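You operate a simulated robot arm through the tools that you are given. There is no shell and no other tool. Be economical: measure what you need, move in short steps, check, and stop when the job is done.

The job below is to be done with a simulated two-armed robot. You get a single attempt, and the scene is never put back.

TASK
Put one of the white cups from the low end of the desk in the grey dustpan. Then put one of the pebbles from the drum bench top on top of the cream card there. Then take the lid off the tin on the drum bench top and lay it down there. Then push the wide drawer shut. Then shut the right bench door. Then open the right bench drawer, take the hand brush and leave it in the inside of the right bench drawer, then shut the drawer. Then pull the wide desk drawer open. Do these in the order given. Set down upright: white cup.

Only the result counts: the job must be done as asked and must still hold three seconds after the hand-in. Knocking over, shifting, dropping, spilling or breaking anything else fails it. Lids that push on must go on centred and level and be pressed home; caps that screw on are set level and turned clockwise until they are tight.

THE ROBOT
Two 7-joint arms with two-finger parallel grippers on one trunk, on a base that drives. Base frame: it is fixed to the floor where the robot stands at the start and does not move with it; the origin is under the middle of the robot, x ahead of it, y to its left, z up. Readings come in cm, degrees, newtons and seconds.
The left shoulder is at the start at [6, 14.7, 54.3], the right one opposite. With the tool pointing down near the work surface each hand reaches from about 10 to 66 cm from the robot's upright axis, wherever it stands, measured 20 degrees to its own side. Places, roughly: card [-50, 825, 75]; grey dustpan (18x20x10 cm) [-190, 380, 80]; hand brush (10x5x8 cm) [20, -190, 90]; inside of the right bench drawer [20, -190, 70]; pebble (3x3x3 cm) [0, 830, 80]; right bench door [10, -150, 40]; right bench drawer [20, -180, 70]; tin [25, 825, 75]; white cup (6x6x8 cm) [60, 10, 80]; white cup (7x7x8 cm) [100, 10, 80]; wide desk drawer [60, 0, 60]; wide drawer [180, 320, 60]. Payload 3.43 kg a hand.
The tool frame of a hand sits at the grasp point between the pads (the TCP): z along the fingers, y along the line on which they close. The tips reach 3 cm beyond it. The gripper opens to 9.4 cm. The fingers are 2.8 cm wide and 1 cm thick; the gripper's body (5 by 9.6 cm) begins 5.5 cm behind the TCP.
Orientation is that of the tool frame in the base frame, as a unit quaternion [w, x, y, z]. With the fingers straight down and closing along the base's y, the tool's x points along the base's -x, its y along +y and its z along -z.

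THE INTERFACE
- The arms move only by the tool drive_tool. It takes "left_commands", "right_commands" or both (then of equal length, played together; a hand with none holds still); each is a list of rows, each a list of 7 numbers: the shift along the tool's x, y, z in cm, then the turn, a rotation vector about the tool's x, y, z in degrees, then the finger opening in cm, from 0 to 9.4. In form: [[x, y, z, wx, wy, wz, claw], ...]. A call has 1 to 10 rows; each row shifts and turns the commanded pose from where the row before left it, along the tool's axes as they then stand. A row lasts 0.2 s, in which the tool goes at most 5 cm and 8.6 degrees; a call with a longer step from one row to the next is refused whole, and so is a gripper value outside its range. Where a pose cannot be reached the arm comes as near as it can. A force on the tool above 40 N (or 10 N above the force at the start of the call, whichever is more), or a blocked arm, ends the call early, and 0.2 s more pass. The fingers move at their own pace (about 7.2 cm/s each) and stop on an object; they squeeze with about 28 N. The grip force told is the motor's: it shows also when the fingers shut on nothing. Time passes only in rows, and 0.2 s behind the last, so rows that do not move let the fingers close. The reply holds the time, the measured pose of the TCP, the force on the tool along the base axes, the opening and the grip force, in the units named above and with some noise, with the torque about the TCP (base axes, N m) and any sound that the robot's microphone picked up.
- Cameras (640 x 400 px; columns grow to the right, rows downward): "scene" is now at [4.41, -0.42, 117.29]; the picture's right is [-0.09, -1.00, 0.00], its down [-0.77, 0.07, -0.64] and it looks along [0.63, -0.06, -0.77] (base axes); focal length 214 px, centre (320, 200). "left" rides on the left gripper at [7.6, -1.4, -10.3] in its tool frame; the picture's right is [0.18, 0.98, 0.00], its down [-0.75, 0.14, -0.64] and it looks along [-0.63, 0.12, 0.77] (tool axes); focal length 243 px, centre (320, 200). "right" rides on the right gripper at [7.6, 1.4, -10.3] in its tool frame; the picture's right is [-0.18, 0.98, 0.00], its down [-0.75, -0.14, -0.64] and it looks along [-0.63, -0.12, 0.77] (tool axes); focal length 243 px, centre (320, 200). There is no depth. A picture from a camera that has moved, and an enlarged one, comes with that camera's place and axes in the base frame and with its lens. The place of the scene camera against the robot may be out by one fixed shift of up to 2.5 cm in any direction.
- grab_frame(camera): a new picture of that camera. The clock stands still meanwhile.
- slide_trunk(by): slides the trunk up (or, below 0, down) by that many cm; the arms and the scene camera ride with it, the base frame stays. It gives what a move gives, with no picture.
- drive_base(legs): drives the robot by 1 to 6 legs, each [ahead, left, turn to the left] in cm, cm and degrees, along the robot's own axes; the way and the turn of a leg run together, so that a leg with both is an arc; at most 150 cm and 180 degrees a leg. The arms and the cameras ride along, it lands a little off, and it stops where it bumps. It gives what a move gives.
- aim_head(pan, tilt): turns the head with the scene camera to pan (to the left, within 86 degrees either way) and tilt (down, from -29 to 69), counted from straight ahead of the robot. It gives what a move gives.
- zoom(camera, box): a new picture of the part [left, top, right, bottom] of that camera's present view, enlarged. The clock stands still meanwhile.
- job_done(): hands the job in; it is judged then, once.

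Go step by step. Nothing tells you exact positions but the pictures and the camera data: compare them with the known pose of the tool, close in by small moves and look again before you grip or let go. The budget is 186 turns and 166 pictures, counting those below and the enlarged ones. Unless the task says otherwise, let go and move clear before handing in.

The tools are called after "Call:" as name(argument=value, ...) on one line, values as JSON. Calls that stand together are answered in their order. drive_tool: Moves the arms, as the interface text tells. Its arguments: {"type":"object","properties":{"left_commands":{"type":"array","items":{"type":"array","items":{"type":"number"}}},"right_commands":{"type":"array","items":{"type":"array","items":{"type":"number"}}}},"required":[]} The other tools are called the same way: slide_trunk (by) slides the trunk up or down; drive_base (legs) drives the base; aim_head (pan, tilt) turns the head that bears the scene camera; grab_frame (camera) takes a picture; zoom (camera, box) takes an enlarged picture of a part of a camera's view; job_done () hands the job in.

At the start:

```text
time: 0.0
left_ee_pos: [28.69, 12.27, 98.55]
left_ee_rot: [0.0, 0.0, 1.0, 0.0]
left_contact_force: [0.6, 0.2, 0.2]
left_wrist_torque: [0.0, -0.01, 0.02]
left_width: 9.38
left_gripper_force: 0.1
right_ee_pos: [28.78, -11.62, 98.66]
right_ee_rot: [0.0, 0.0, 1.0, 0.0]
right_contact_force: [-0.4, 0.3, -0.1]
right_wrist_torque: [0.0, -0.02, 0.01]
right_width: 9.39
right_gripper_force: 0.1
trunk travel left (down, up): [-25.0, 0.0]
robot x, y, heading: [0.05, -0.15, -0.1]
head pan, tilt: [-5.1, 50.5]
```

scene: 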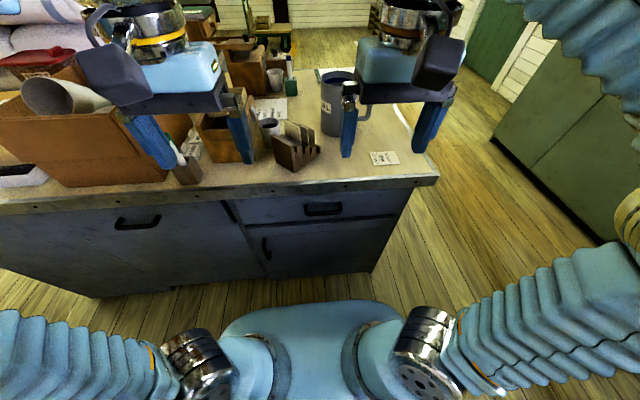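
right: 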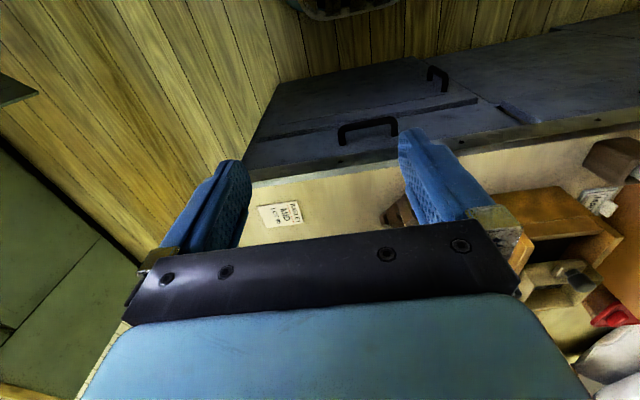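
left: 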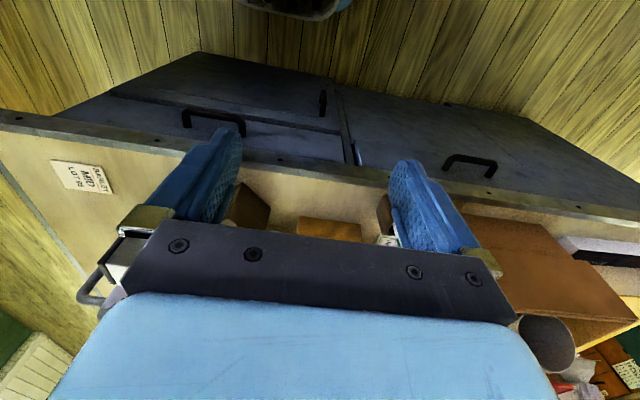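

I see the desk ahead with clutter on it; I need a clearer view of the cups. I'll take a picture with the head aimed further up.

Call:
aim_head(pan=0, tilt=30)

Call:
grab_frame(camera="scene")

Call:
aim_head(pan=70, tilt=25)

Call:
grab_frame(camera="scene")

Call:
aim_head(pan=-75, tilt=25)

Call:
grab_frame(camera="scene")

```text
time: 0.8
left_ee_pos: [28.68, 12.37, 98.64]
left_ee_rot: [0.0, 0.0, 1.0, 0.0]
left_contact_force: [0.7, -0.8, -0.3]
left_wrist_torque: [0.01, 0.03, 0.02]
left_width: 9.38
left_gripper_force: 0.0
right_ee_pos: [28.93, -11.65, 98.63]
right_ee_rot: [0.0, 0.001, 1.0, 0.0]
right_contact_force: [-0.1, 0.1, -0.5]
right_wrist_torque: [0.03, 0.01, -0.01]
right_width: 9.39
right_gripper_force: 0.0
trunk travel left (down, up): [-25.0, 0.0]
robot x, y, heading: [0.31, 0.04, -0.1]
head pan, tilt: [0.0, 30.0]
```

```text
162 pictures are left
camera scene: at [5.83, 0.25, 120.3], right [0.0, -1.0, 0.0], down [-0.5, 0.0, -0.87], along [0.87, 0.0, -0.5], focal length 214 px, centre (320, 200)
```

scene: 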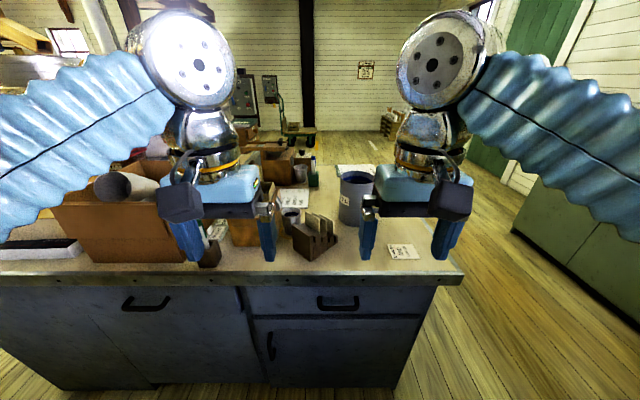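

```text
time: 2.2
left_ee_pos: [28.67, 12.39, 98.67]
left_ee_rot: [0.0, 0.0, 1.0, -0.001]
left_contact_force: [0.0, -1.1, 0.2]
left_wrist_torque: [-0.02, -0.01, 0.01]
left_width: 9.41
left_gripper_force: 0.0
right_ee_pos: [28.87, -11.64, 98.65]
right_ee_rot: [-0.001, 0.0, 1.0, 0.0]
right_contact_force: [-0.6, -0.9, -0.3]
right_wrist_torque: [-0.04, -0.01, 0.01]
right_width: 9.39
right_gripper_force: 0.1
trunk travel left (down, up): [-25.0, 0.0]
robot x, y, heading: [-0.48, -0.18, -0.1]
head pan, tilt: [70.0, 25.0]
```

```text
161 pictures are left
camera scene: at [-0.05, 8.91, 121.1], right [0.94, -0.34, 0.0], down [-0.14, -0.4, -0.91], along [0.31, 0.85, -0.42], focal length 214 px, centre (320, 200)
```

scene: 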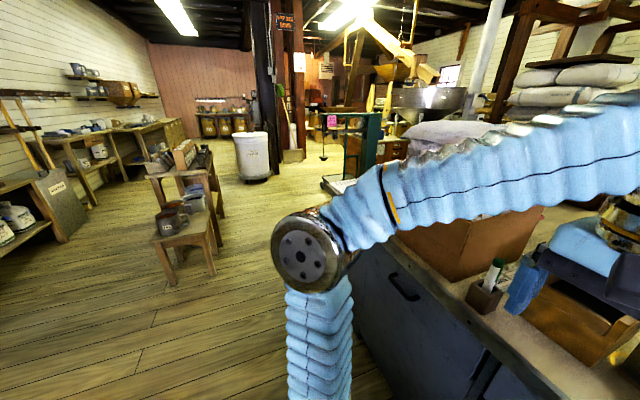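

```text
time: 4.5
left_ee_pos: [28.65, 12.21, 98.73]
left_ee_rot: [0.0, -0.001, 1.0, -0.001]
left_contact_force: [0.3, 0.2, -0.5]
left_wrist_torque: [0.04, 0.01, 0.0]
left_width: 9.39
left_gripper_force: 0.0
right_ee_pos: [28.87, -11.5, 98.68]
right_ee_rot: [-0.001, 0.0, 1.0, 0.0]
right_contact_force: [-0.6, 0.2, -0.2]
right_wrist_torque: [-0.01, -0.03, 0.04]
right_width: 9.37
right_gripper_force: 0.0
trunk travel left (down, up): [-25.0, 0.0]
robot x, y, heading: [-0.25, 0.16, 0.0]
head pan, tilt: [-75.0, 25.0]
```

```text
160 pictures are left
camera scene: at [-0.82, -8.65, 121.1], right [-0.97, -0.26, 0.0], down [-0.11, 0.41, -0.91], along [0.23, -0.88, -0.42], focal length 214 px, centre (320, 200)
```

scene: 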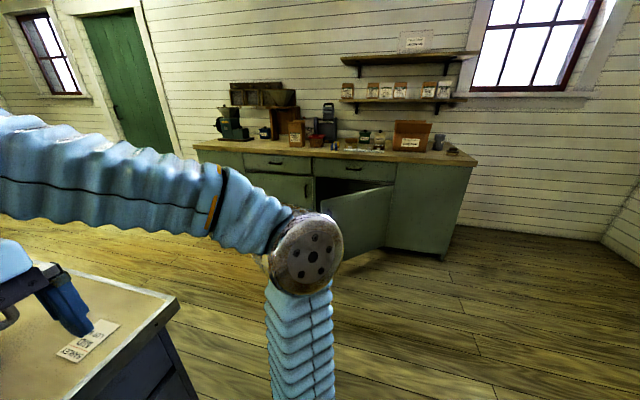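

The desk is ahead, the green bench with an open door to the right, and the drum bench far to the left. I'll zoom in on the desk top.

Call:
aim_head(pan=0, tilt=35)

Call:
zoom(camera="scene", box=[190, 100, 430, 250])

```text
time: 6.0
left_ee_pos: [28.58, 12.14, 98.76]
left_ee_rot: [0.0, 0.001, 1.0, 0.0]
left_contact_force: [0.2, 0.2, 0.0]
left_wrist_torque: [0.0, -0.02, 0.04]
left_width: 9.42
left_gripper_force: 0.2
right_ee_pos: [28.99, -11.74, 98.76]
right_ee_rot: [0.0, 0.0, 1.0, 0.0]
right_contact_force: [0.8, -0.4, -0.2]
right_wrist_torque: [0.0, 0.02, 0.03]
right_width: 9.38
right_gripper_force: 0.1
trunk travel left (down, up): [-25.0, 0.0]
robot x, y, heading: [0.15, 0.0, 0.3]
head pan, tilt: [0.0, 35.0]
```

```text
2.67 times, centred on (310, 175) of scene
camera zoom: at [5.6, 0.24, 119.53], right [0.0, -1.0, 0.0], down [-0.57, 0.0, -0.82], along [0.82, 0.0, -0.57], focal length 572 px, centre (347, 267)
```

zoom: 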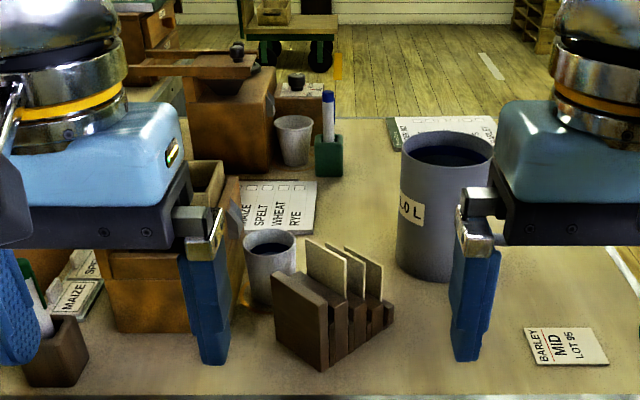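

The near cup seems to be at about (63, 9) and holds something dark or is in shadow. I'll drive a bit closer and look from above.

Call:
drive_base(legs=[[8, -8, 0]])

Call:
aim_head(pan=10, tilt=50)

Call:
grab_frame(camera="scene")

Call:
grab_frame(camera="left")

```text
time: 7.2
left_ee_pos: [36.81, 4.16, 98.65]
left_ee_rot: [0.001, -0.001, 1.0, 0.0]
left_contact_force: [-0.4, -0.1, 0.2]
left_wrist_torque: [0.01, 0.02, 0.0]
left_width: 9.38
left_gripper_force: 0.0
right_ee_pos: [37.05, -19.91, 98.73]
right_ee_rot: [0.0, 0.0, 1.0, 0.0]
right_contact_force: [-0.1, 0.1, -0.6]
right_wrist_torque: [-0.02, -0.01, 0.01]
right_width: 9.38
right_gripper_force: 0.0
trunk travel left (down, up): [-25.0, 0.0]
robot x, y, heading: [7.78, -8.27, -0.3]
head pan, tilt: [0.0, 35.0]
```

```text
time: 8.0
left_ee_pos: [36.83, 4.15, 98.62]
left_ee_rot: [0.0, 0.001, 1.0, 0.0]
left_contact_force: [0.3, -0.9, 0.4]
left_wrist_torque: [-0.03, 0.01, 0.01]
left_width: 9.38
left_gripper_force: 0.0
right_ee_pos: [37.05, -19.68, 98.73]
right_ee_rot: [0.0, 0.0, 1.0, 0.0]
right_contact_force: [0.9, 0.0, 0.1]
right_wrist_torque: [0.02, 0.03, -0.01]
right_width: 9.38
right_gripper_force: 0.1
trunk travel left (down, up): [-25.0, 0.0]
robot x, y, heading: [8.15, -8.25, 0.0]
head pan, tilt: [10.0, 50.0]
```

```text
158 pictures are left
camera scene: at [12.54, -6.55, 117.36], right [0.17, -0.98, 0.0], down [-0.75, -0.13, -0.64], along [0.63, 0.11, -0.77], focal length 214 px, centre (320, 200)
```

scene: 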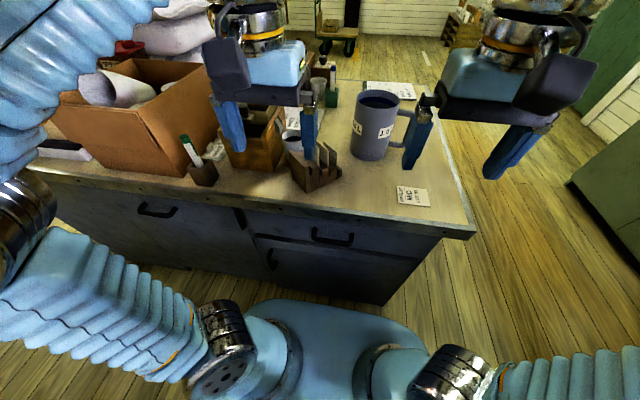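

```text
157 pictures are left
camera left: at [29.27, 2.76, 108.88], right [-0.18, 0.98, 0.0], down [0.75, 0.14, 0.64], along [0.63, 0.12, -0.77], focal length 243 px, centre (320, 200)
```

left: 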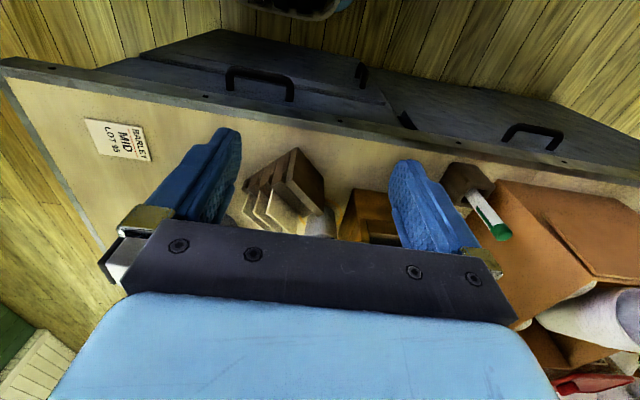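

The near cup is partly hidden by the hand. I'll move the left hand forward, high above it, and look down.

Call:
drive_tool(left_commands=[[-4, 1, 0, 0, 0, 0, 9.4], [-4, 1, 0, 0, 0, 0, 9.4], [-4, 1, 0, 0, 0, 0, 9.4], [-4, 1, 0, 0, 0, 0, 9.4]])

Call:
grab_frame(camera="left")

Call:
grab_frame(camera="scene")

```text
time: 9.0
left_ee_pos: [51.79, 7.88, 98.67]
left_ee_rot: [0.002, 0.002, 1.0, -0.001]
left_contact_force: [-0.2, 1.7, -0.1]
left_wrist_torque: [-0.14, -0.02, 0.02]
left_width: 9.39
left_gripper_force: 0.1
left hand out of reach, approached as far as the arm can: row 4
right_ee_pos: [37.09, -19.55, 98.82]
right_ee_rot: [0.0, 0.0, 1.0, -0.001]
right_contact_force: [-0.6, 1.0, 0.5]
right_wrist_torque: [-0.11, -0.01, -0.01]
right_width: 9.39
right_gripper_force: 0.0
trunk travel left (down, up): [-25.0, 0.0]
robot x, y, heading: [8.55, -8.19, -0.0]
head pan, tilt: [10.0, 50.0]
```

```text
156 pictures are left
camera left: at [44.14, 6.63, 108.81], right [-0.18, 0.98, 0.0], down [0.75, 0.14, 0.65], along [0.64, 0.11, -0.76], focal length 243 px, centre (320, 200)
```

left: 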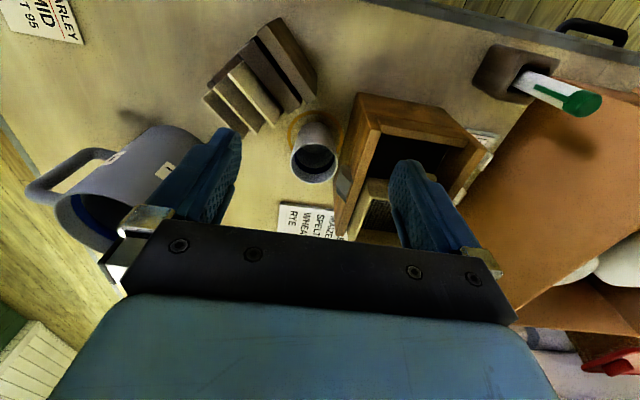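

```text
155 pictures are left
camera scene: at [12.5, -6.26, 117.35], right [0.17, -0.98, 0.0], down [-0.75, -0.14, -0.64], along [0.63, 0.11, -0.77], focal length 214 px, centre (320, 200)
```

scene: 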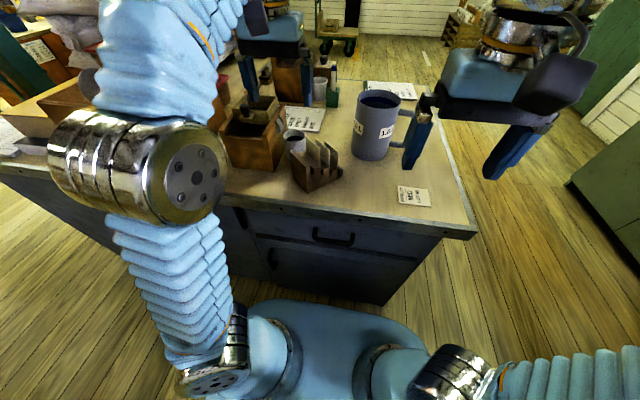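

The cup sits between an open wooden box (left) and a rack (near right). I'll zoom in to check gap and whether the cup holds liquid.

Call:
zoom(camera="left", box=[200, 10, 500, 240])

Call:
zoom(camera="scene", box=[200, 50, 420, 210])

```text
1.74 times, centred on (350, 125) of left
camera zoom: at [44.14, 6.63, 108.81], right [-0.18, 0.98, 0.0], down [0.75, 0.14, 0.65], along [0.64, 0.11, -0.76], focal length 422 px, centre (268, 330)
```

zoom: 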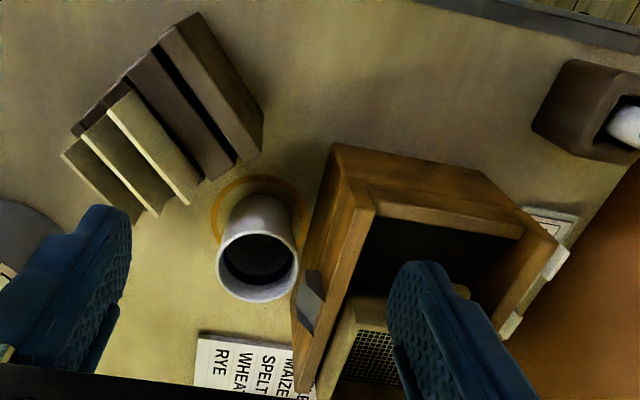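

```text
2.50 times, centred on (310, 130) of scene
camera zoom: at [12.5, -6.26, 117.35], right [0.17, -0.98, 0.0], down [-0.75, -0.14, -0.64], along [0.63, 0.11, -0.77], focal length 536 px, centre (345, 375)
```

zoom: 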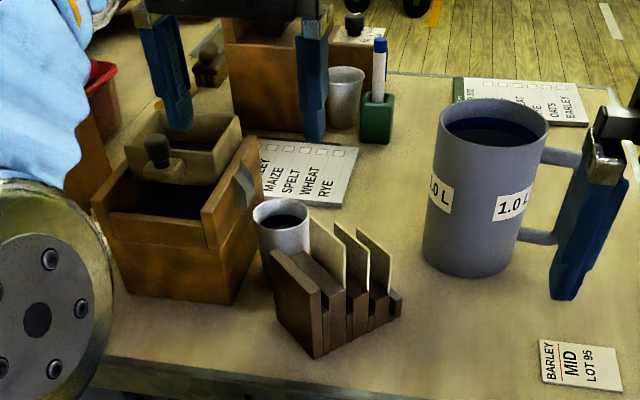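

The near cup is at about (59, 8.5), rim at z≈83. I'll turn the hand so the fingers pass between rack and box, staying high.

Call:
drive_tool(left_commands=[[0, 0, 0, 0, 0, -8, 8], [0, 0, 0, 0, 0, -8, 8], [0, 0, 0, 0, 0, -8, 8], [0, 0, 0, 0, 0, -8, 8], [0, 0, 0, 0, 0, -8, 8], [0, 0, 0, 0, 0, -8, 8], [0, 0, 0, 0, 0, -8, 8], [0, 0, 0, 0, 0, -8, 8], [0, 0, 0, 0, 0, -8, 8]])

```text
time: 11.0
left_ee_pos: [51.77, 7.99, 98.65]
left_ee_rot: [0.0, -0.589, 0.808, -0.001]
left_contact_force: [-0.6, -1.4, -0.3]
left_wrist_torque: [0.01, 0.03, 0.0]
left_width: 8.01
left_gripper_force: 0.1
right_ee_pos: [37.08, -19.73, 98.62]
right_ee_rot: [0.001, 0.0, 1.0, 0.0]
right_contact_force: [0.9, 1.2, -0.7]
right_wrist_torque: [-0.01, -0.02, 0.03]
right_width: 9.39
right_gripper_force: 0.0
trunk travel left (down, up): [-25.0, 0.0]
robot x, y, heading: [8.59, -8.11, 0.3]
head pan, tilt: [10.0, 50.0]
```

The hand is turned to plan. I'll move over the cup and down a bit, then check.

Call:
drive_tool(left_commands=[[0, 0, 3, 0, 0, 0, 8], [-0.9, -2.2, 1, 0, 0, 0, 8], [-0.9, -2.2, 1, 0, 0, 0, 8], [-0.8, -2.3, 1, 0, 0, 0, 8]])

Call:
grab_frame(camera="left")

```text
time: 12.0
left_ee_pos: [59.15, 8.18, 92.45]
left_ee_rot: [0.0, -0.588, 0.809, 0.0]
left_contact_force: [-0.4, 0.7, 0.7]
left_wrist_torque: [-0.01, -0.02, -0.01]
left_width: 8.0
left_gripper_force: 0.0
right_ee_pos: [37.02, -19.85, 98.72]
right_ee_rot: [-0.001, 0.0, 1.0, 0.0]
right_contact_force: [-1.1, 0.7, -0.6]
right_wrist_torque: [0.02, 0.0, 0.02]
right_width: 9.41
right_gripper_force: 0.0
trunk travel left (down, up): [-25.0, 0.0]
robot x, y, heading: [8.02, -8.47, 0.0]
head pan, tilt: [10.0, 50.0]
```

```text
152 pictures are left
camera left: at [58.15, 0.46, 102.67], right [-0.99, 0.13, 0.0], down [0.1, 0.76, 0.64], along [0.08, 0.64, -0.77], focal length 243 px, centre (320, 200)
```

left: 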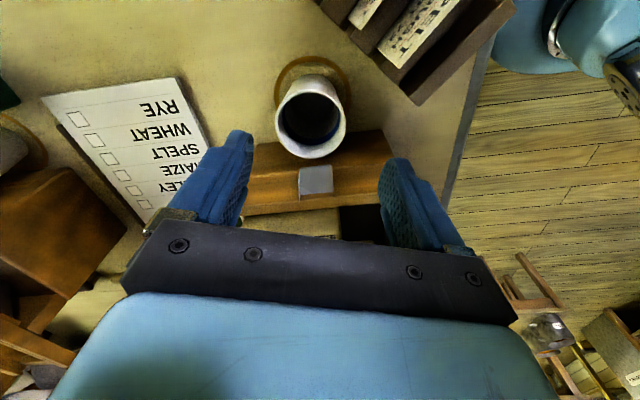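

Cup centre is about (59.7, 8.1). I'll nudge and descend around it.

Call:
drive_tool(left_commands=[[0, -0.5, 3, 0, 0, 0, 8], [0, 0, 3, 0, 0, 0, 8], [0, 0, 3, 0, 0, 0, 8], [0, 0, 2.2, 0, 0, 0, 8]])

Call:
grab_frame(camera="left")

Call:
grab_frame(camera="scene")

```text
time: 13.0
left_ee_pos: [59.61, 8.01, 81.71]
left_ee_rot: [0.004, -0.587, 0.809, -0.002]
left_contact_force: [10.8, 0.8, 31.0]
left_wrist_torque: [1.44, 0.72, -0.5]
left_width: 8.03
left_gripper_force: 0.1
right_ee_pos: [37.06, -19.98, 98.8]
right_ee_rot: [-0.001, 0.0, 1.0, 0.001]
right_contact_force: [-1.0, -0.2, 0.5]
right_wrist_torque: [0.02, -0.01, -0.01]
right_width: 9.38
right_gripper_force: 0.0
trunk travel left (down, up): [-25.0, 0.0]
robot x, y, heading: [8.07, -8.2, -0.0]
head pan, tilt: [10.0, 50.0]
```

```text
151 pictures are left
camera left: at [58.54, 0.35, 91.86], right [-0.99, 0.13, -0.01], down [0.09, 0.76, 0.64], along [0.09, 0.64, -0.77], focal length 243 px, centre (320, 200)
```

left: 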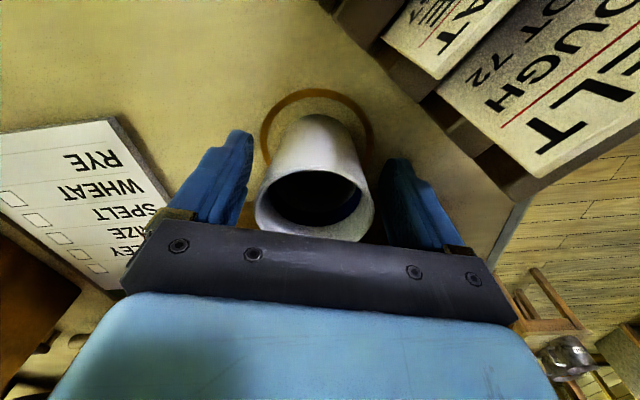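

```text
150 pictures are left
camera scene: at [12.46, -6.62, 117.44], right [0.17, -0.98, 0.0], down [-0.75, -0.13, -0.64], along [0.63, 0.11, -0.77], focal length 214 px, centre (320, 200)
```

scene: 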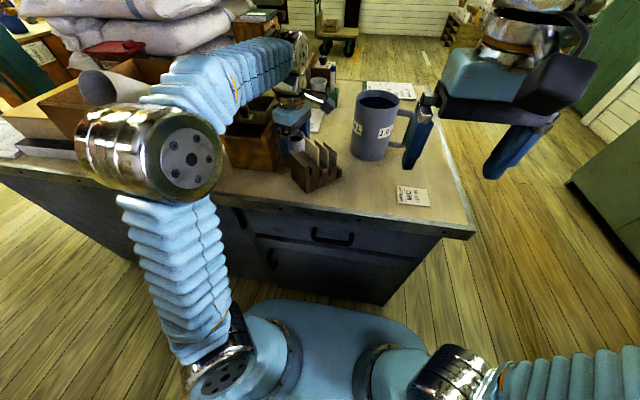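

The palm is resting on the box edge (upward force). I'll back up slightly, shift away from the box, and grip the cup higher.

Call:
drive_tool(left_commands=[[0, 0, -1.2, 0, 0, 0, 8], [0.4, 0, 0, 0, 0, 0, 8]])

Call:
grab_frame(camera="left")

```text
time: 13.6
left_ee_pos: [59.23, 7.73, 82.65]
left_ee_rot: [0.0, -0.588, 0.809, 0.001]
left_contact_force: [0.4, 1.2, -0.7]
left_wrist_torque: [0.02, 0.03, 0.02]
left_width: 8.02
left_gripper_force: 0.2
right_ee_pos: [37.08, -19.8, 98.72]
right_ee_rot: [0.001, 0.0, 1.0, 0.001]
right_contact_force: [-0.5, -0.3, 0.7]
right_wrist_torque: [-0.02, 0.0, -0.01]
right_width: 9.42
right_gripper_force: 0.0
trunk travel left (down, up): [-25.0, 0.0]
robot x, y, heading: [8.21, -8.16, 0.4]
head pan, tilt: [10.0, 50.0]
```

```text
149 pictures are left
camera left: at [58.39, 0.05, 92.82], right [-0.99, 0.13, 0.0], down [0.1, 0.76, 0.64], along [0.08, 0.64, -0.77], focal length 243 px, centre (320, 200)
```

left: 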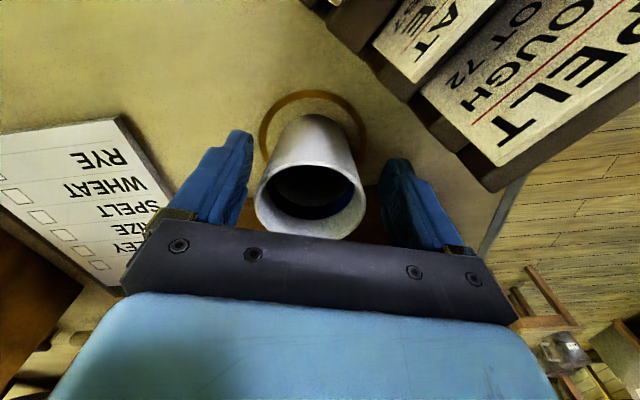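

The cup is well between the fingers. Close gently after centring.

Call:
drive_tool(left_commands=[[0, -0.4, 0, 0, 0, 0, 8], [0, 0, 0, 0, 0, 0, 6.5], [0, 0, 0, 0, 0, 0, 5], [0, 0, 0, 0, 0, 0, 4.5], [0, 0, 0, 0, 0, 0, 4.5]])

Call:
grab_frame(camera="left")

```text
time: 14.8
left_ee_pos: [59.78, 7.59, 82.67]
left_ee_rot: [0.0, -0.587, 0.809, 0.0]
left_contact_force: [0.3, -0.2, 0.2]
left_wrist_torque: [0.0, 0.05, 0.01]
left_width: 6.25
left_gripper_force: 28.5
right_ee_pos: [37.06, -19.8, 98.7]
right_ee_rot: [0.0, 0.0, 1.0, 0.0]
right_contact_force: [-0.1, 0.2, 0.9]
right_wrist_torque: [0.04, -0.01, -0.04]
right_width: 9.39
right_gripper_force: 0.2
trunk travel left (down, up): [-25.0, 0.0]
robot x, y, heading: [8.3, -8.32, -0.0]
head pan, tilt: [10.0, 50.0]
```

```text
148 pictures are left
camera left: at [58.8, 0.01, 92.89], right [-0.99, 0.13, 0.0], down [0.1, 0.76, 0.64], along [0.08, 0.64, -0.77], focal length 243 px, centre (320, 200)
```

left: 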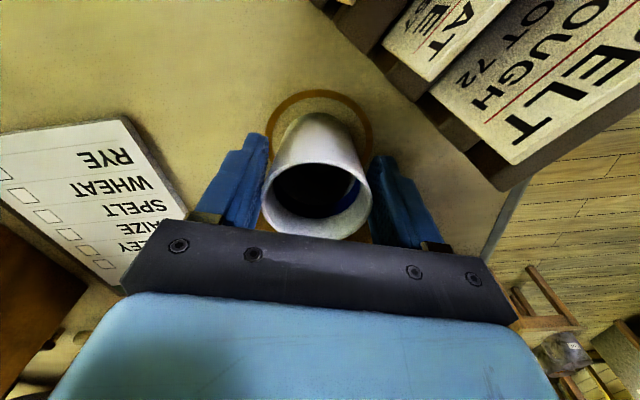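

Gripped at 6.25 cm. Now lift straight up.

Call:
drive_tool(left_commands=[[0, 0, -1, 0, 0, 0, 4.5], [0, 0, -2, 0, 0, 0, 4.5], [0, 0, -2.5, 0, 0, 0, 4.5], [0, 0, -2.5, 0, 0, 0, 4.5], [0, 0, -2.5, 0, 0, 0, 4.5], [0, 0, -2.5, 0, 0, 0, 4.5]])

Call:
grab_frame(camera="left")

```text
time: 16.2
left_ee_pos: [59.82, 7.66, 94.43]
left_ee_rot: [-0.001, -0.588, 0.809, 0.0]
left_contact_force: [0.3, 0.4, -0.1]
left_wrist_torque: [0.01, 0.0, 0.02]
left_width: 6.24
left_gripper_force: 28.5
left hand out of reach, approached as far as the arm can: row 6
right_ee_pos: [37.07, -19.74, 98.68]
right_ee_rot: [0.0, 0.0, 1.0, 0.0]
right_contact_force: [-1.1, -0.1, 0.0]
right_wrist_torque: [0.0, -0.01, 0.0]
right_width: 9.39
right_gripper_force: 0.1
trunk travel left (down, up): [-25.0, 0.0]
robot x, y, heading: [8.1, -7.73, -0.1]
head pan, tilt: [10.0, 50.0]
```

```text
147 pictures are left
camera left: at [58.99, 0.01, 104.54], right [-0.99, 0.13, 0.0], down [0.1, 0.76, 0.64], along [0.08, 0.64, -0.77], focal length 243 px, centre (320, 200)
```

left: 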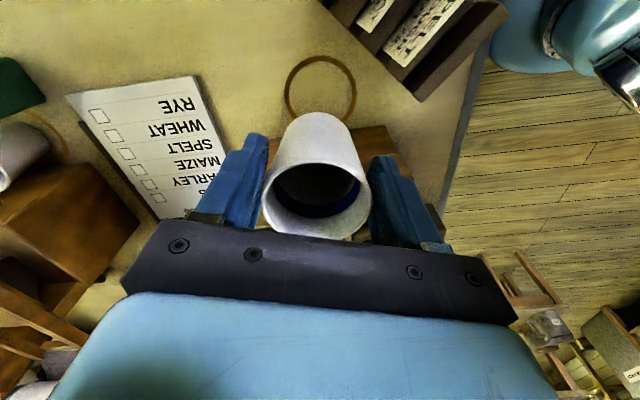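

Lifted, cup upright. Now raise and retract toward the robot in steps.

Call:
drive_tool(left_commands=[[0.3, 0.95, -1.5, 0, 0, 0, 4.5], [0.3, 0.95, -1.5, 0, 0, 0, 4.5], [0.6, 1.9, -1, 0, 0, 0, 4.5], [0.9, 2.85, -0.5, 0, 0, 0, 4.5], [0.9, 2.85, 0, 0, 0, 0, 4.5], [0.9, 2.85, 0, 0, 0, 0, 4.5], [0.9, 2.85, 0, 0, 0, 0, 4.5], [0.9, 2.85, 0, 0, 0, 0, 4.5], [0.9, 2.85, 0, 0, 0, 0, 4.5]])

Call:
aim_head(pan=0, tilt=40)

Call:
grab_frame(camera="scene")

```text
time: 18.2
left_ee_pos: [39.23, 7.75, 96.6]
left_ee_rot: [-0.001, -0.588, 0.809, 0.0]
left_contact_force: [-0.3, -0.7, -0.6]
left_wrist_torque: [0.01, -0.01, -0.02]
left_width: 6.22
left_gripper_force: 27.9
left hand out of reach, approached as far as the arm can: row 1, 2
right_ee_pos: [37.18, -19.74, 98.62]
right_ee_rot: [0.0, 0.0, 1.0, 0.0]
right_contact_force: [1.4, 0.5, 0.0]
right_wrist_torque: [0.05, 0.01, 0.01]
right_width: 9.39
right_gripper_force: 0.1
trunk travel left (down, up): [-25.0, 0.0]
robot x, y, heading: [8.23, -8.17, -0.0]
head pan, tilt: [10.0, 50.0]
```

```text
time: 18.9
left_ee_pos: [39.29, 7.71, 96.67]
left_ee_rot: [0.0, -0.588, 0.809, 0.0]
left_contact_force: [-0.6, -0.1, -0.9]
left_wrist_torque: [0.02, 0.01, 0.0]
left_width: 6.22
left_gripper_force: 28.4
right_ee_pos: [37.02, -19.85, 98.63]
right_ee_rot: [0.0, 0.0, 1.0, 0.0]
right_contact_force: [-0.1, 0.2, 0.4]
right_wrist_torque: [-0.01, -0.02, 0.02]
right_width: 9.38
right_gripper_force: 0.0
trunk travel left (down, up): [-25.0, 0.0]
robot x, y, heading: [8.03, -8.26, -0.0]
head pan, tilt: [0.0, 40.0]
```

```text
146 pictures are left
camera scene: at [13.45, -7.88, 118.77], right [0.0, -1.0, 0.0], down [-0.64, 0.0, -0.77], along [0.77, 0.0, -0.64], focal length 214 px, centre (320, 200)
```

scene: 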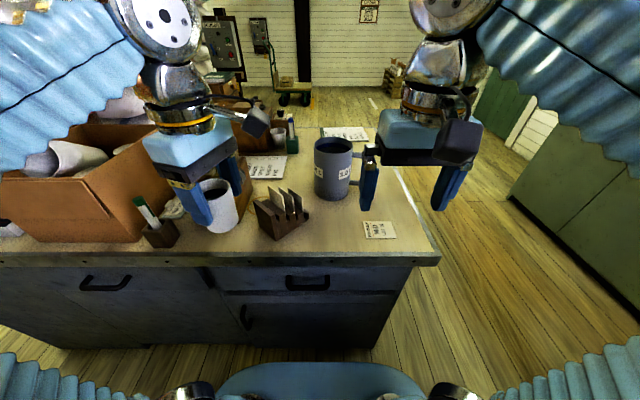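

Clear of the desk. Back off and look toward the dustpan side.

Call:
drive_base(legs=[[-50, 0, 0], [0, 0, 90]])

Call:
aim_head(pan=15, tilt=15)

Call:
grab_frame(camera="scene")

```text
time: 25.7
left_ee_pos: [-57.3, 22.85, 96.65]
left_ee_rot: [0.0, 0.989, -0.15, 0.0]
left_contact_force: [1.8, -0.1, -0.3]
left_wrist_torque: [0.02, 0.02, 0.03]
left_width: 6.18
left_gripper_force: 28.1
right_ee_pos: [-29.63, 21.06, 98.77]
right_ee_rot: [0.0, 0.712, -0.702, 0.0]
right_contact_force: [0.7, -0.1, 0.2]
right_wrist_torque: [0.0, 0.03, -0.02]
right_width: 9.4
right_gripper_force: 0.1
trunk travel left (down, up): [-25.0, 0.0]
robot x, y, heading: [-40.96, -7.87, 90.4]
head pan, tilt: [0.0, 40.0]
```

```text
time: 26.6
left_ee_pos: [-57.33, 22.81, 96.6]
left_ee_rot: [0.0, 0.989, -0.15, 0.0]
left_contact_force: [0.0, 0.9, -0.7]
left_wrist_torque: [0.01, 0.01, -0.01]
left_width: 6.17
left_gripper_force: 27.7
right_ee_pos: [-29.7, 21.08, 98.72]
right_ee_rot: [0.0, 0.712, -0.703, 0.0]
right_contact_force: [-0.1, 0.8, -0.6]
right_wrist_torque: [-0.01, 0.0, 0.0]
right_width: 9.41
right_gripper_force: 0.1
trunk travel left (down, up): [-25.0, 0.0]
robot x, y, heading: [-41.54, -7.9, 90.7]
head pan, tilt: [15.0, 15.0]
```

```text
145 pictures are left
camera scene: at [-43.74, -1.81, 122.72], right [0.96, 0.27, 0.0], down [0.07, -0.25, -0.97], along [-0.26, 0.93, -0.26], focal length 214 px, centre (320, 200)
```

scene: 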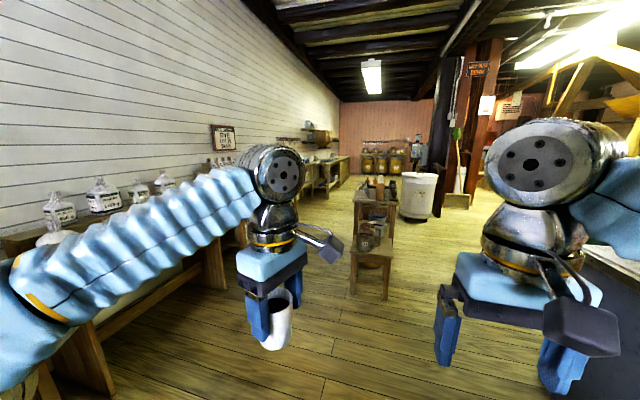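

A stool stands ahead; the corridor between it and the wall bench is about x=-175 to -60. I'll strafe to x≈-116 and drive ahead.

Call:
drive_base(legs=[[0, 74, 0], [120, 0, -0.5]])

Call:
grab_frame(camera="scene")

```text
time: 36.6
left_ee_pos: [-131.86, 149.25, 96.55]
left_ee_rot: [0.0, 0.988, -0.155, 0.001]
left_contact_force: [0.3, 0.3, -0.1]
left_wrist_torque: [-0.03, 0.02, 0.01]
left_width: 6.05
left_gripper_force: 28.3
right_ee_pos: [-104.25, 147.2, 98.68]
right_ee_rot: [0.0, 0.709, -0.706, 0.0]
right_contact_force: [-0.5, 0.3, -1.0]
right_wrist_torque: [-0.01, 0.01, -0.04]
right_width: 9.42
right_gripper_force: 0.0
trunk travel left (down, up): [-25.0, 0.0]
robot x, y, heading: [-115.96, 118.51, 90.2]
head pan, tilt: [15.0, 15.0]
```

```text
144 pictures are left
camera scene: at [-118.5, 124.46, 122.73], right [0.96, 0.26, 0.0], down [0.07, -0.25, -0.97], along [-0.25, 0.93, -0.26], focal length 214 px, centre (320, 200)
```

scene: 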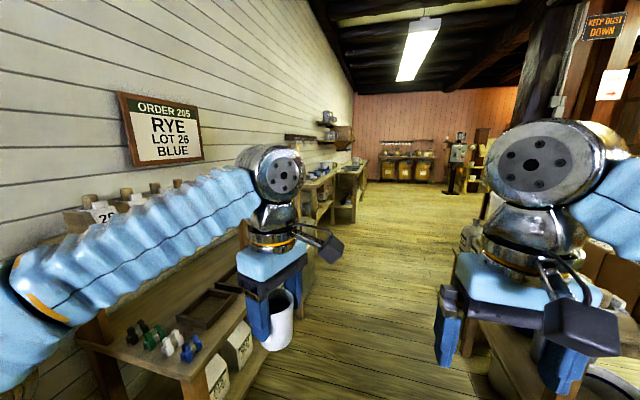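

Check the cup in the grip — the opening is shrinking slightly.

Call:
grab_frame(camera="left")

Call:
aim_head(pan=-30, tilt=40)

Call:
grab_frame(camera="scene")

```text
143 pictures are left
camera left: at [-124.09, 148.33, 106.83], right [-0.13, -0.99, 0.0], down [-0.76, 0.1, 0.64], along [-0.64, 0.08, -0.77], focal length 243 px, centre (320, 200)
```

left: 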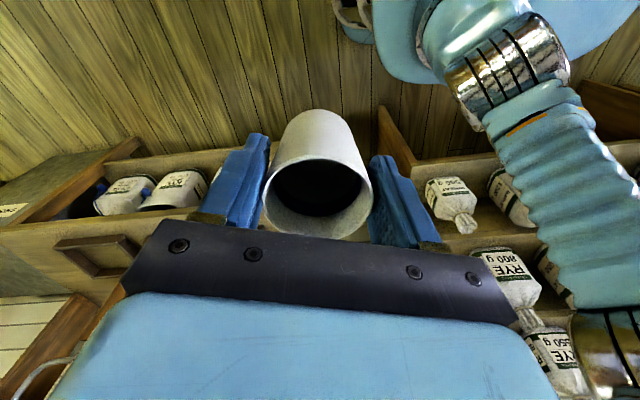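

```text
time: 37.7
left_ee_pos: [-131.76, 149.15, 96.56]
left_ee_rot: [-0.001, 0.988, -0.155, 0.0]
left_contact_force: [-0.3, -0.6, -0.5]
left_wrist_torque: [0.0, 0.01, -0.01]
left_width: 6.07
left_gripper_force: 27.9
right_ee_pos: [-104.26, 147.23, 98.66]
right_ee_rot: [0.0, 0.708, -0.706, 0.001]
right_contact_force: [-0.6, 0.5, 0.1]
right_wrist_torque: [0.01, 0.01, -0.01]
right_width: 9.41
right_gripper_force: 0.0
trunk travel left (down, up): [-25.0, 0.0]
robot x, y, heading: [-115.98, 118.5, 90.2]
head pan, tilt: [-30.0, 40.0]
```

```text
142 pictures are left
camera scene: at [-111.83, 122.83, 118.77], right [0.87, -0.5, 0.0], down [-0.32, -0.56, -0.77], along [0.38, 0.67, -0.64], focal length 214 px, centre (320, 200)
```

scene: 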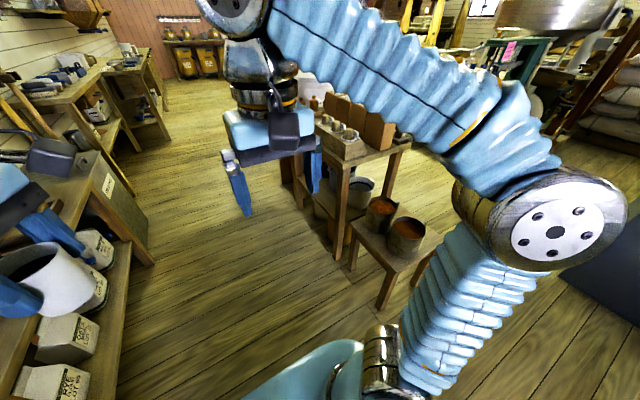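

The path ahead is clear. Continue up the corridor, then look left.

Call:
drive_base(legs=[[125, 0, 0], [115, -5, 0]])

Call:
aim_head(pan=80, tilt=35)

Call:
grab_frame(camera="scene")

```text
time: 49.7
left_ee_pos: [-112.99, 394.09, 96.63]
left_ee_rot: [0.0, 0.981, -0.192, 0.0]
left_contact_force: [0.3, -0.2, -1.2]
left_wrist_torque: [-0.02, 0.0, -0.02]
left_width: 5.98
left_gripper_force: 28.2
right_ee_pos: [-85.6, 389.99, 98.68]
right_ee_rot: [0.0, -0.681, 0.732, 0.0]
right_contact_force: [0.4, 0.3, -0.3]
right_wrist_torque: [-0.01, 0.0, 0.01]
right_width: 9.4
right_gripper_force: 0.1
trunk travel left (down, up): [-25.0, 0.0]
robot x, y, heading: [-99.37, 362.14, 85.7]
head pan, tilt: [-30.0, 40.0]
```

```text
time: 51.6
left_ee_pos: [-112.9, 394.16, 96.62]
left_ee_rot: [0.0, 0.981, -0.193, 0.0]
left_contact_force: [0.9, 0.2, -1.8]
left_wrist_torque: [0.0, -0.01, 0.01]
left_width: 5.94
left_gripper_force: 28.5
right_ee_pos: [-85.58, 390.04, 98.82]
right_ee_rot: [0.0, -0.681, 0.732, -0.001]
right_contact_force: [0.1, 0.0, 0.8]
right_wrist_torque: [-0.01, -0.01, -0.03]
right_width: 9.41
right_gripper_force: 0.1
trunk travel left (down, up): [-25.0, 0.0]
robot x, y, heading: [-99.73, 361.79, 85.9]
head pan, tilt: [80.0, 35.0]
```

```text
141 pictures are left
camera scene: at [-108.34, 361.38, 119.53], right [0.24, 0.97, 0.0], down [0.56, -0.14, -0.82], along [-0.79, 0.2, -0.57], focal length 214 px, centre (320, 200)
```

scene: 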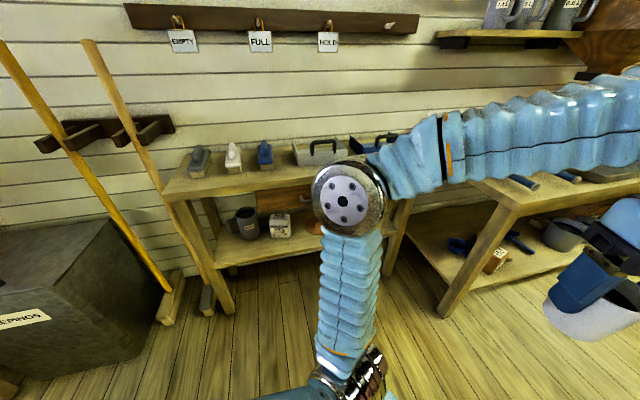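

The table is visible with three scrapers and a dustpan-like item hidden behind the arm. Check the cup and turn to face the wall.

Call:
drive_base(legs=[[0, 0, 94]])

Call:
aim_head(pan=0, tilt=35)

Call:
grab_frame(camera="scene")

Call:
grab_frame(camera="left")

```text
time: 56.0
left_ee_pos: [-130.2, 345.63, 96.69]
left_ee_rot: [0.0, 0.804, 0.594, -0.001]
left_contact_force: [0.4, -1.5, -0.2]
left_wrist_torque: [0.01, 0.0, -0.02]
left_width: 5.94
left_gripper_force: 27.8
right_ee_pos: [-128.47, 373.23, 98.8]
right_ee_rot: [0.0, 1.0, 0.007, 0.0]
right_contact_force: [-0.2, 0.2, 0.6]
right_wrist_torque: [0.01, -0.02, 0.02]
right_width: 9.41
right_gripper_force: 0.0
trunk travel left (down, up): [-25.0, 0.0]
robot x, y, heading: [-99.58, 361.95, -179.5]
head pan, tilt: [80.0, 35.0]
```

```text
time: 57.5
left_ee_pos: [-130.24, 345.72, 96.63]
left_ee_rot: [-0.001, 0.805, 0.593, 0.0]
left_contact_force: [-0.1, 0.4, -0.6]
left_wrist_torque: [-0.02, 0.03, 0.02]
left_width: 5.91
left_gripper_force: 28.1
right_ee_pos: [-128.49, 373.11, 98.68]
right_ee_rot: [0.001, 1.0, 0.007, 0.0]
right_contact_force: [0.0, -0.3, 0.1]
right_wrist_torque: [-0.03, 0.01, 0.0]
right_width: 9.39
right_gripper_force: 0.1
trunk travel left (down, up): [-25.0, 0.0]
robot x, y, heading: [-99.17, 361.86, -179.3]
head pan, tilt: [0.0, 35.0]
```

```text
140 pictures are left
camera scene: at [-105.4, 362.12, 119.53], right [-0.01, 1.0, 0.0], down [0.57, 0.01, -0.82], along [-0.82, -0.01, -0.57], focal length 214 px, centre (320, 200)
```

scene: 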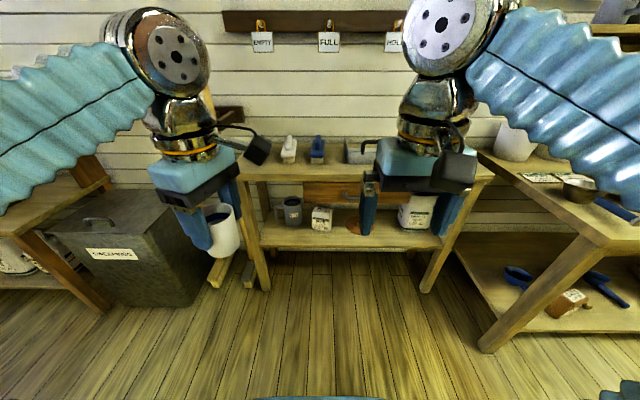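

```text
139 pictures are left
camera left: at [-129.32, 353.38, 106.83], right [0.99, -0.12, 0.0], down [-0.09, -0.76, 0.64], along [-0.07, -0.64, -0.77], focal length 243 px, centre (320, 200)
```

left: 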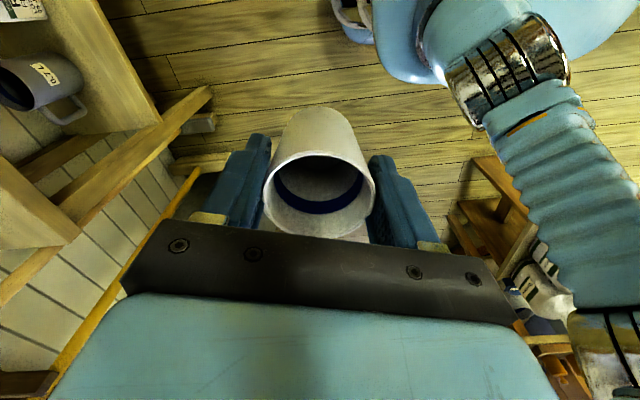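

Dustpan appears near (-202, 380) on the table, partly hidden. I'll strafe right and drive up to the table.

Call:
drive_base(legs=[[0, -35, -0.5], [40, 0, 0]])

Call:
aim_head(pan=20, tilt=45)

Call:
grab_frame(camera="scene")

Call:
grab_frame(camera="left")

```text
time: 61.9
left_ee_pos: [-169.96, 379.78, 96.75]
left_ee_rot: [0.0, 0.803, 0.596, 0.0]
left_contact_force: [0.0, -0.1, -0.6]
left_wrist_torque: [0.0, 0.01, -0.02]
left_width: 5.9
left_gripper_force: 27.5
right_ee_pos: [-168.27, 407.34, 98.7]
right_ee_rot: [0.0, 1.0, 0.009, 0.0]
right_contact_force: [-0.1, 0.2, 0.4]
right_wrist_torque: [0.01, 0.0, -0.05]
right_width: 9.39
right_gripper_force: 0.0
trunk travel left (down, up): [-25.0, 0.0]
robot x, y, heading: [-139.25, 395.87, -179.2]
head pan, tilt: [0.0, 35.0]
```

```text
time: 62.7
left_ee_pos: [-169.9, 379.8, 96.72]
left_ee_rot: [0.0, 0.803, 0.596, 0.0]
left_contact_force: [0.0, -0.1, -0.4]
left_wrist_torque: [-0.01, 0.05, 0.01]
left_width: 5.93
left_gripper_force: 28.3
right_ee_pos: [-168.31, 407.38, 98.64]
right_ee_rot: [0.0, 1.0, 0.009, 0.0]
right_contact_force: [0.8, 0.6, 0.1]
right_wrist_torque: [0.01, 0.03, -0.01]
right_width: 9.41
right_gripper_force: 0.0
trunk travel left (down, up): [-25.0, 0.0]
robot x, y, heading: [-139.26, 396.01, -178.8]
head pan, tilt: [20.0, 45.0]
```

```text
138 pictures are left
camera scene: at [-144.01, 393.64, 118.05], right [-0.36, 0.93, 0.0], down [0.66, 0.25, -0.71], along [-0.66, -0.25, -0.71], focal length 214 px, centre (320, 200)
```

scene: 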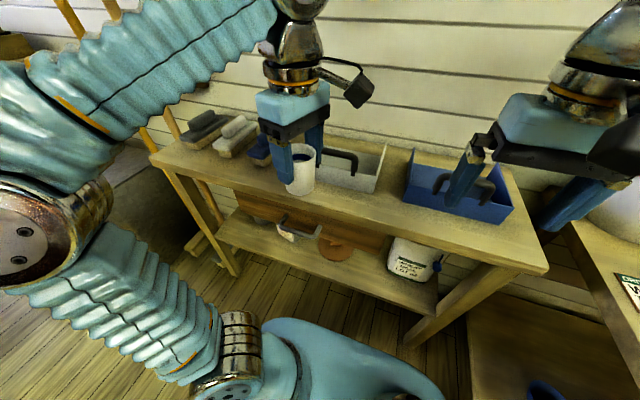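

```text
137 pictures are left
camera left: at [-169.09, 387.52, 106.83], right [0.99, -0.11, 0.0], down [-0.08, -0.76, 0.64], along [-0.07, -0.64, -0.77], focal length 243 px, centre (320, 200)
```

left: 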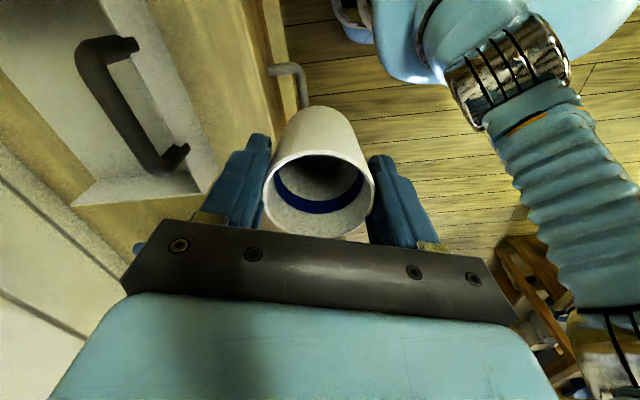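

The grey dustpan with its arch handle is just past the hand. Let me zoom to understand its shape.

Call:
zoom(camera="scene", box=[240, 90, 420, 210])

Call:
zoom(camera="left", box=[0, 0, 300, 220])

```text
3.33 times, centred on (330, 150) of scene
camera zoom: at [-144.01, 393.64, 118.05], right [-0.36, 0.93, 0.0], down [0.66, 0.25, -0.71], along [-0.66, -0.25, -0.71], focal length 715 px, centre (287, 367)
```

zoom: 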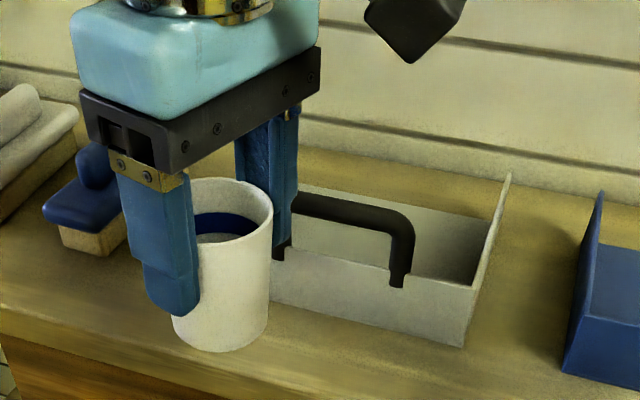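

```text
1.82 times, centred on (150, 110) of left
camera zoom: at [-169.09, 387.52, 106.83], right [0.99, -0.11, 0.0], down [-0.08, -0.76, 0.64], along [-0.07, -0.64, -0.77], focal length 441 px, centre (629, 364)
```

zoom: 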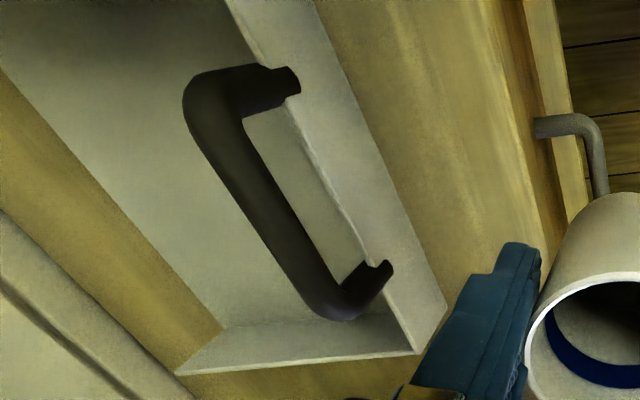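

The pan interior spans about x -187…-205, y 370…388, with the handle on the near wall rising to z≈87. I'll drive 7 cm closer, raise the hand and pass over the handle.

Call:
drive_base(legs=[[7, 0, 0]])

Call:
drive_tool(left_commands=[[0, 0, -1.5, 0, 0, 0, 4.5], [0, 0, -1.5, 0, 0, 0, 4.5]])

Call:
grab_frame(camera="left")

```text
time: 63.7
left_ee_pos: [-177.01, 379.73, 96.64]
left_ee_rot: [-0.001, 0.804, 0.595, 0.0]
left_contact_force: [1.0, -0.2, -0.8]
left_wrist_torque: [0.0, 0.03, -0.01]
left_width: 5.93
left_gripper_force: 27.7
right_ee_pos: [-175.1, 407.3, 98.78]
right_ee_rot: [-0.001, 1.0, 0.008, -0.001]
right_contact_force: [0.3, 0.7, 0.0]
right_wrist_torque: [0.02, 0.06, -0.04]
right_width: 9.4
right_gripper_force: 0.0
trunk travel left (down, up): [-25.0, 0.0]
robot x, y, heading: [-145.83, 395.94, -179.0]
head pan, tilt: [20.0, 45.0]
```

```text
time: 64.3
left_ee_pos: [-176.51, 378.6, 99.12]
left_ee_rot: [-0.018, 0.803, 0.596, 0.003]
left_contact_force: [-0.3, 0.5, -0.1]
left_wrist_torque: [-0.03, -0.02, 0.02]
left_width: 5.9
left_gripper_force: 28.2
left hand out of reach, approached as far as the arm can: row 2
right_ee_pos: [-175.14, 407.31, 98.63]
right_ee_rot: [0.0, 1.0, 0.007, 0.0]
right_contact_force: [-0.4, 0.3, 1.1]
right_wrist_torque: [-0.04, -0.02, -0.02]
right_width: 9.41
right_gripper_force: 0.0
trunk travel left (down, up): [-25.0, 0.0]
robot x, y, heading: [-146.36, 396.28, -179.1]
head pan, tilt: [20.0, 45.0]
```

```text
134 pictures are left
camera left: at [-175.42, 386.03, 109.52], right [0.99, -0.11, -0.02], down [-0.08, -0.78, 0.62], along [-0.08, -0.61, -0.79], focal length 243 px, centre (320, 200)
```

left: 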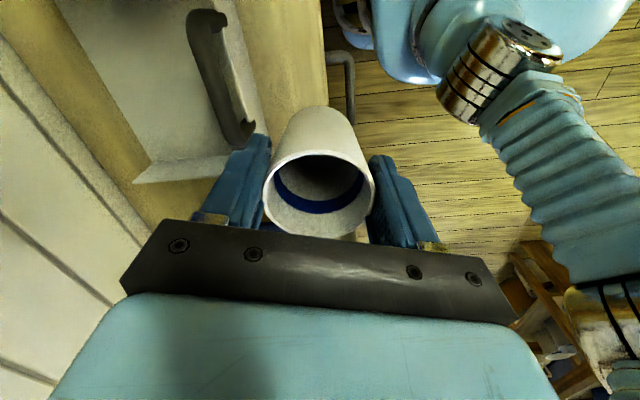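

Over the handle now, moving in.

Call:
drive_tool(left_commands=[[-1, -3.25, 0.8, 0, 0, 0, 4.5], [-1, -3.25, 0, 0, 0, 0, 4.5], [-1, -3.25, 0.5, 0, 0, 0, 4.5], [-1, -3.25, 0.8, 0, 0, 0, 4.5], [-1, -3.25, 1.2, 0, 0, 0, 4.5], [-1, -3.25, 1.5, 0, 0, 0, 4.5]])

Call:
grab_frame(camera="left")

Call:
grab_frame(camera="scene")

```text
time: 65.7
left_ee_pos: [-197.21, 380.01, 94.98]
left_ee_rot: [-0.001, 0.806, 0.592, -0.001]
left_contact_force: [0.3, -0.6, -0.8]
left_wrist_torque: [0.06, 0.05, -0.01]
left_width: 5.93
left_gripper_force: 27.4
right_ee_pos: [-175.18, 407.23, 98.71]
right_ee_rot: [-0.001, 1.0, 0.007, -0.001]
right_contact_force: [1.0, 0.4, 0.8]
right_wrist_torque: [0.04, 0.04, 0.01]
right_width: 9.4
right_gripper_force: 0.1
trunk travel left (down, up): [-25.0, 0.0]
robot x, y, heading: [-146.16, 396.18, -178.9]
head pan, tilt: [20.0, 45.0]
```

```text
133 pictures are left
camera left: at [-196.18, 387.71, 105.14], right [0.99, -0.12, 0.0], down [-0.09, -0.76, 0.64], along [-0.08, -0.64, -0.77], focal length 243 px, centre (320, 200)
```

left: 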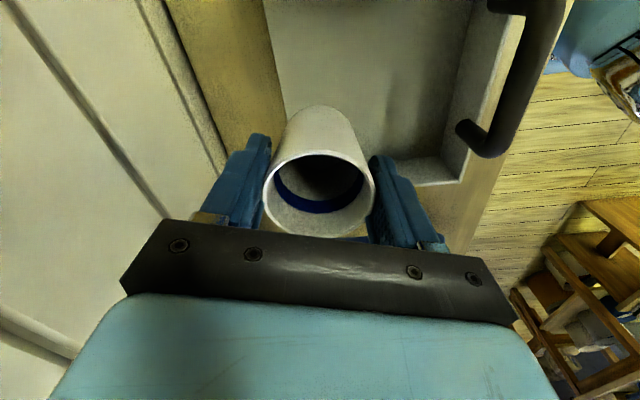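

```text
132 pictures are left
camera scene: at [-150.86, 393.5, 118.04], right [-0.36, 0.93, 0.0], down [0.66, 0.25, -0.71], along [-0.66, -0.25, -0.71], focal length 214 px, centre (320, 200)
```

scene: 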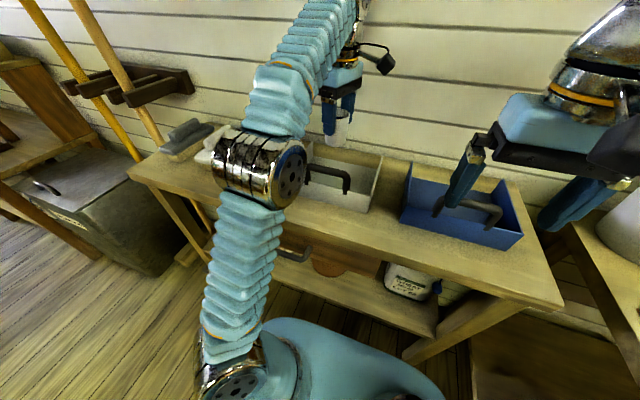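

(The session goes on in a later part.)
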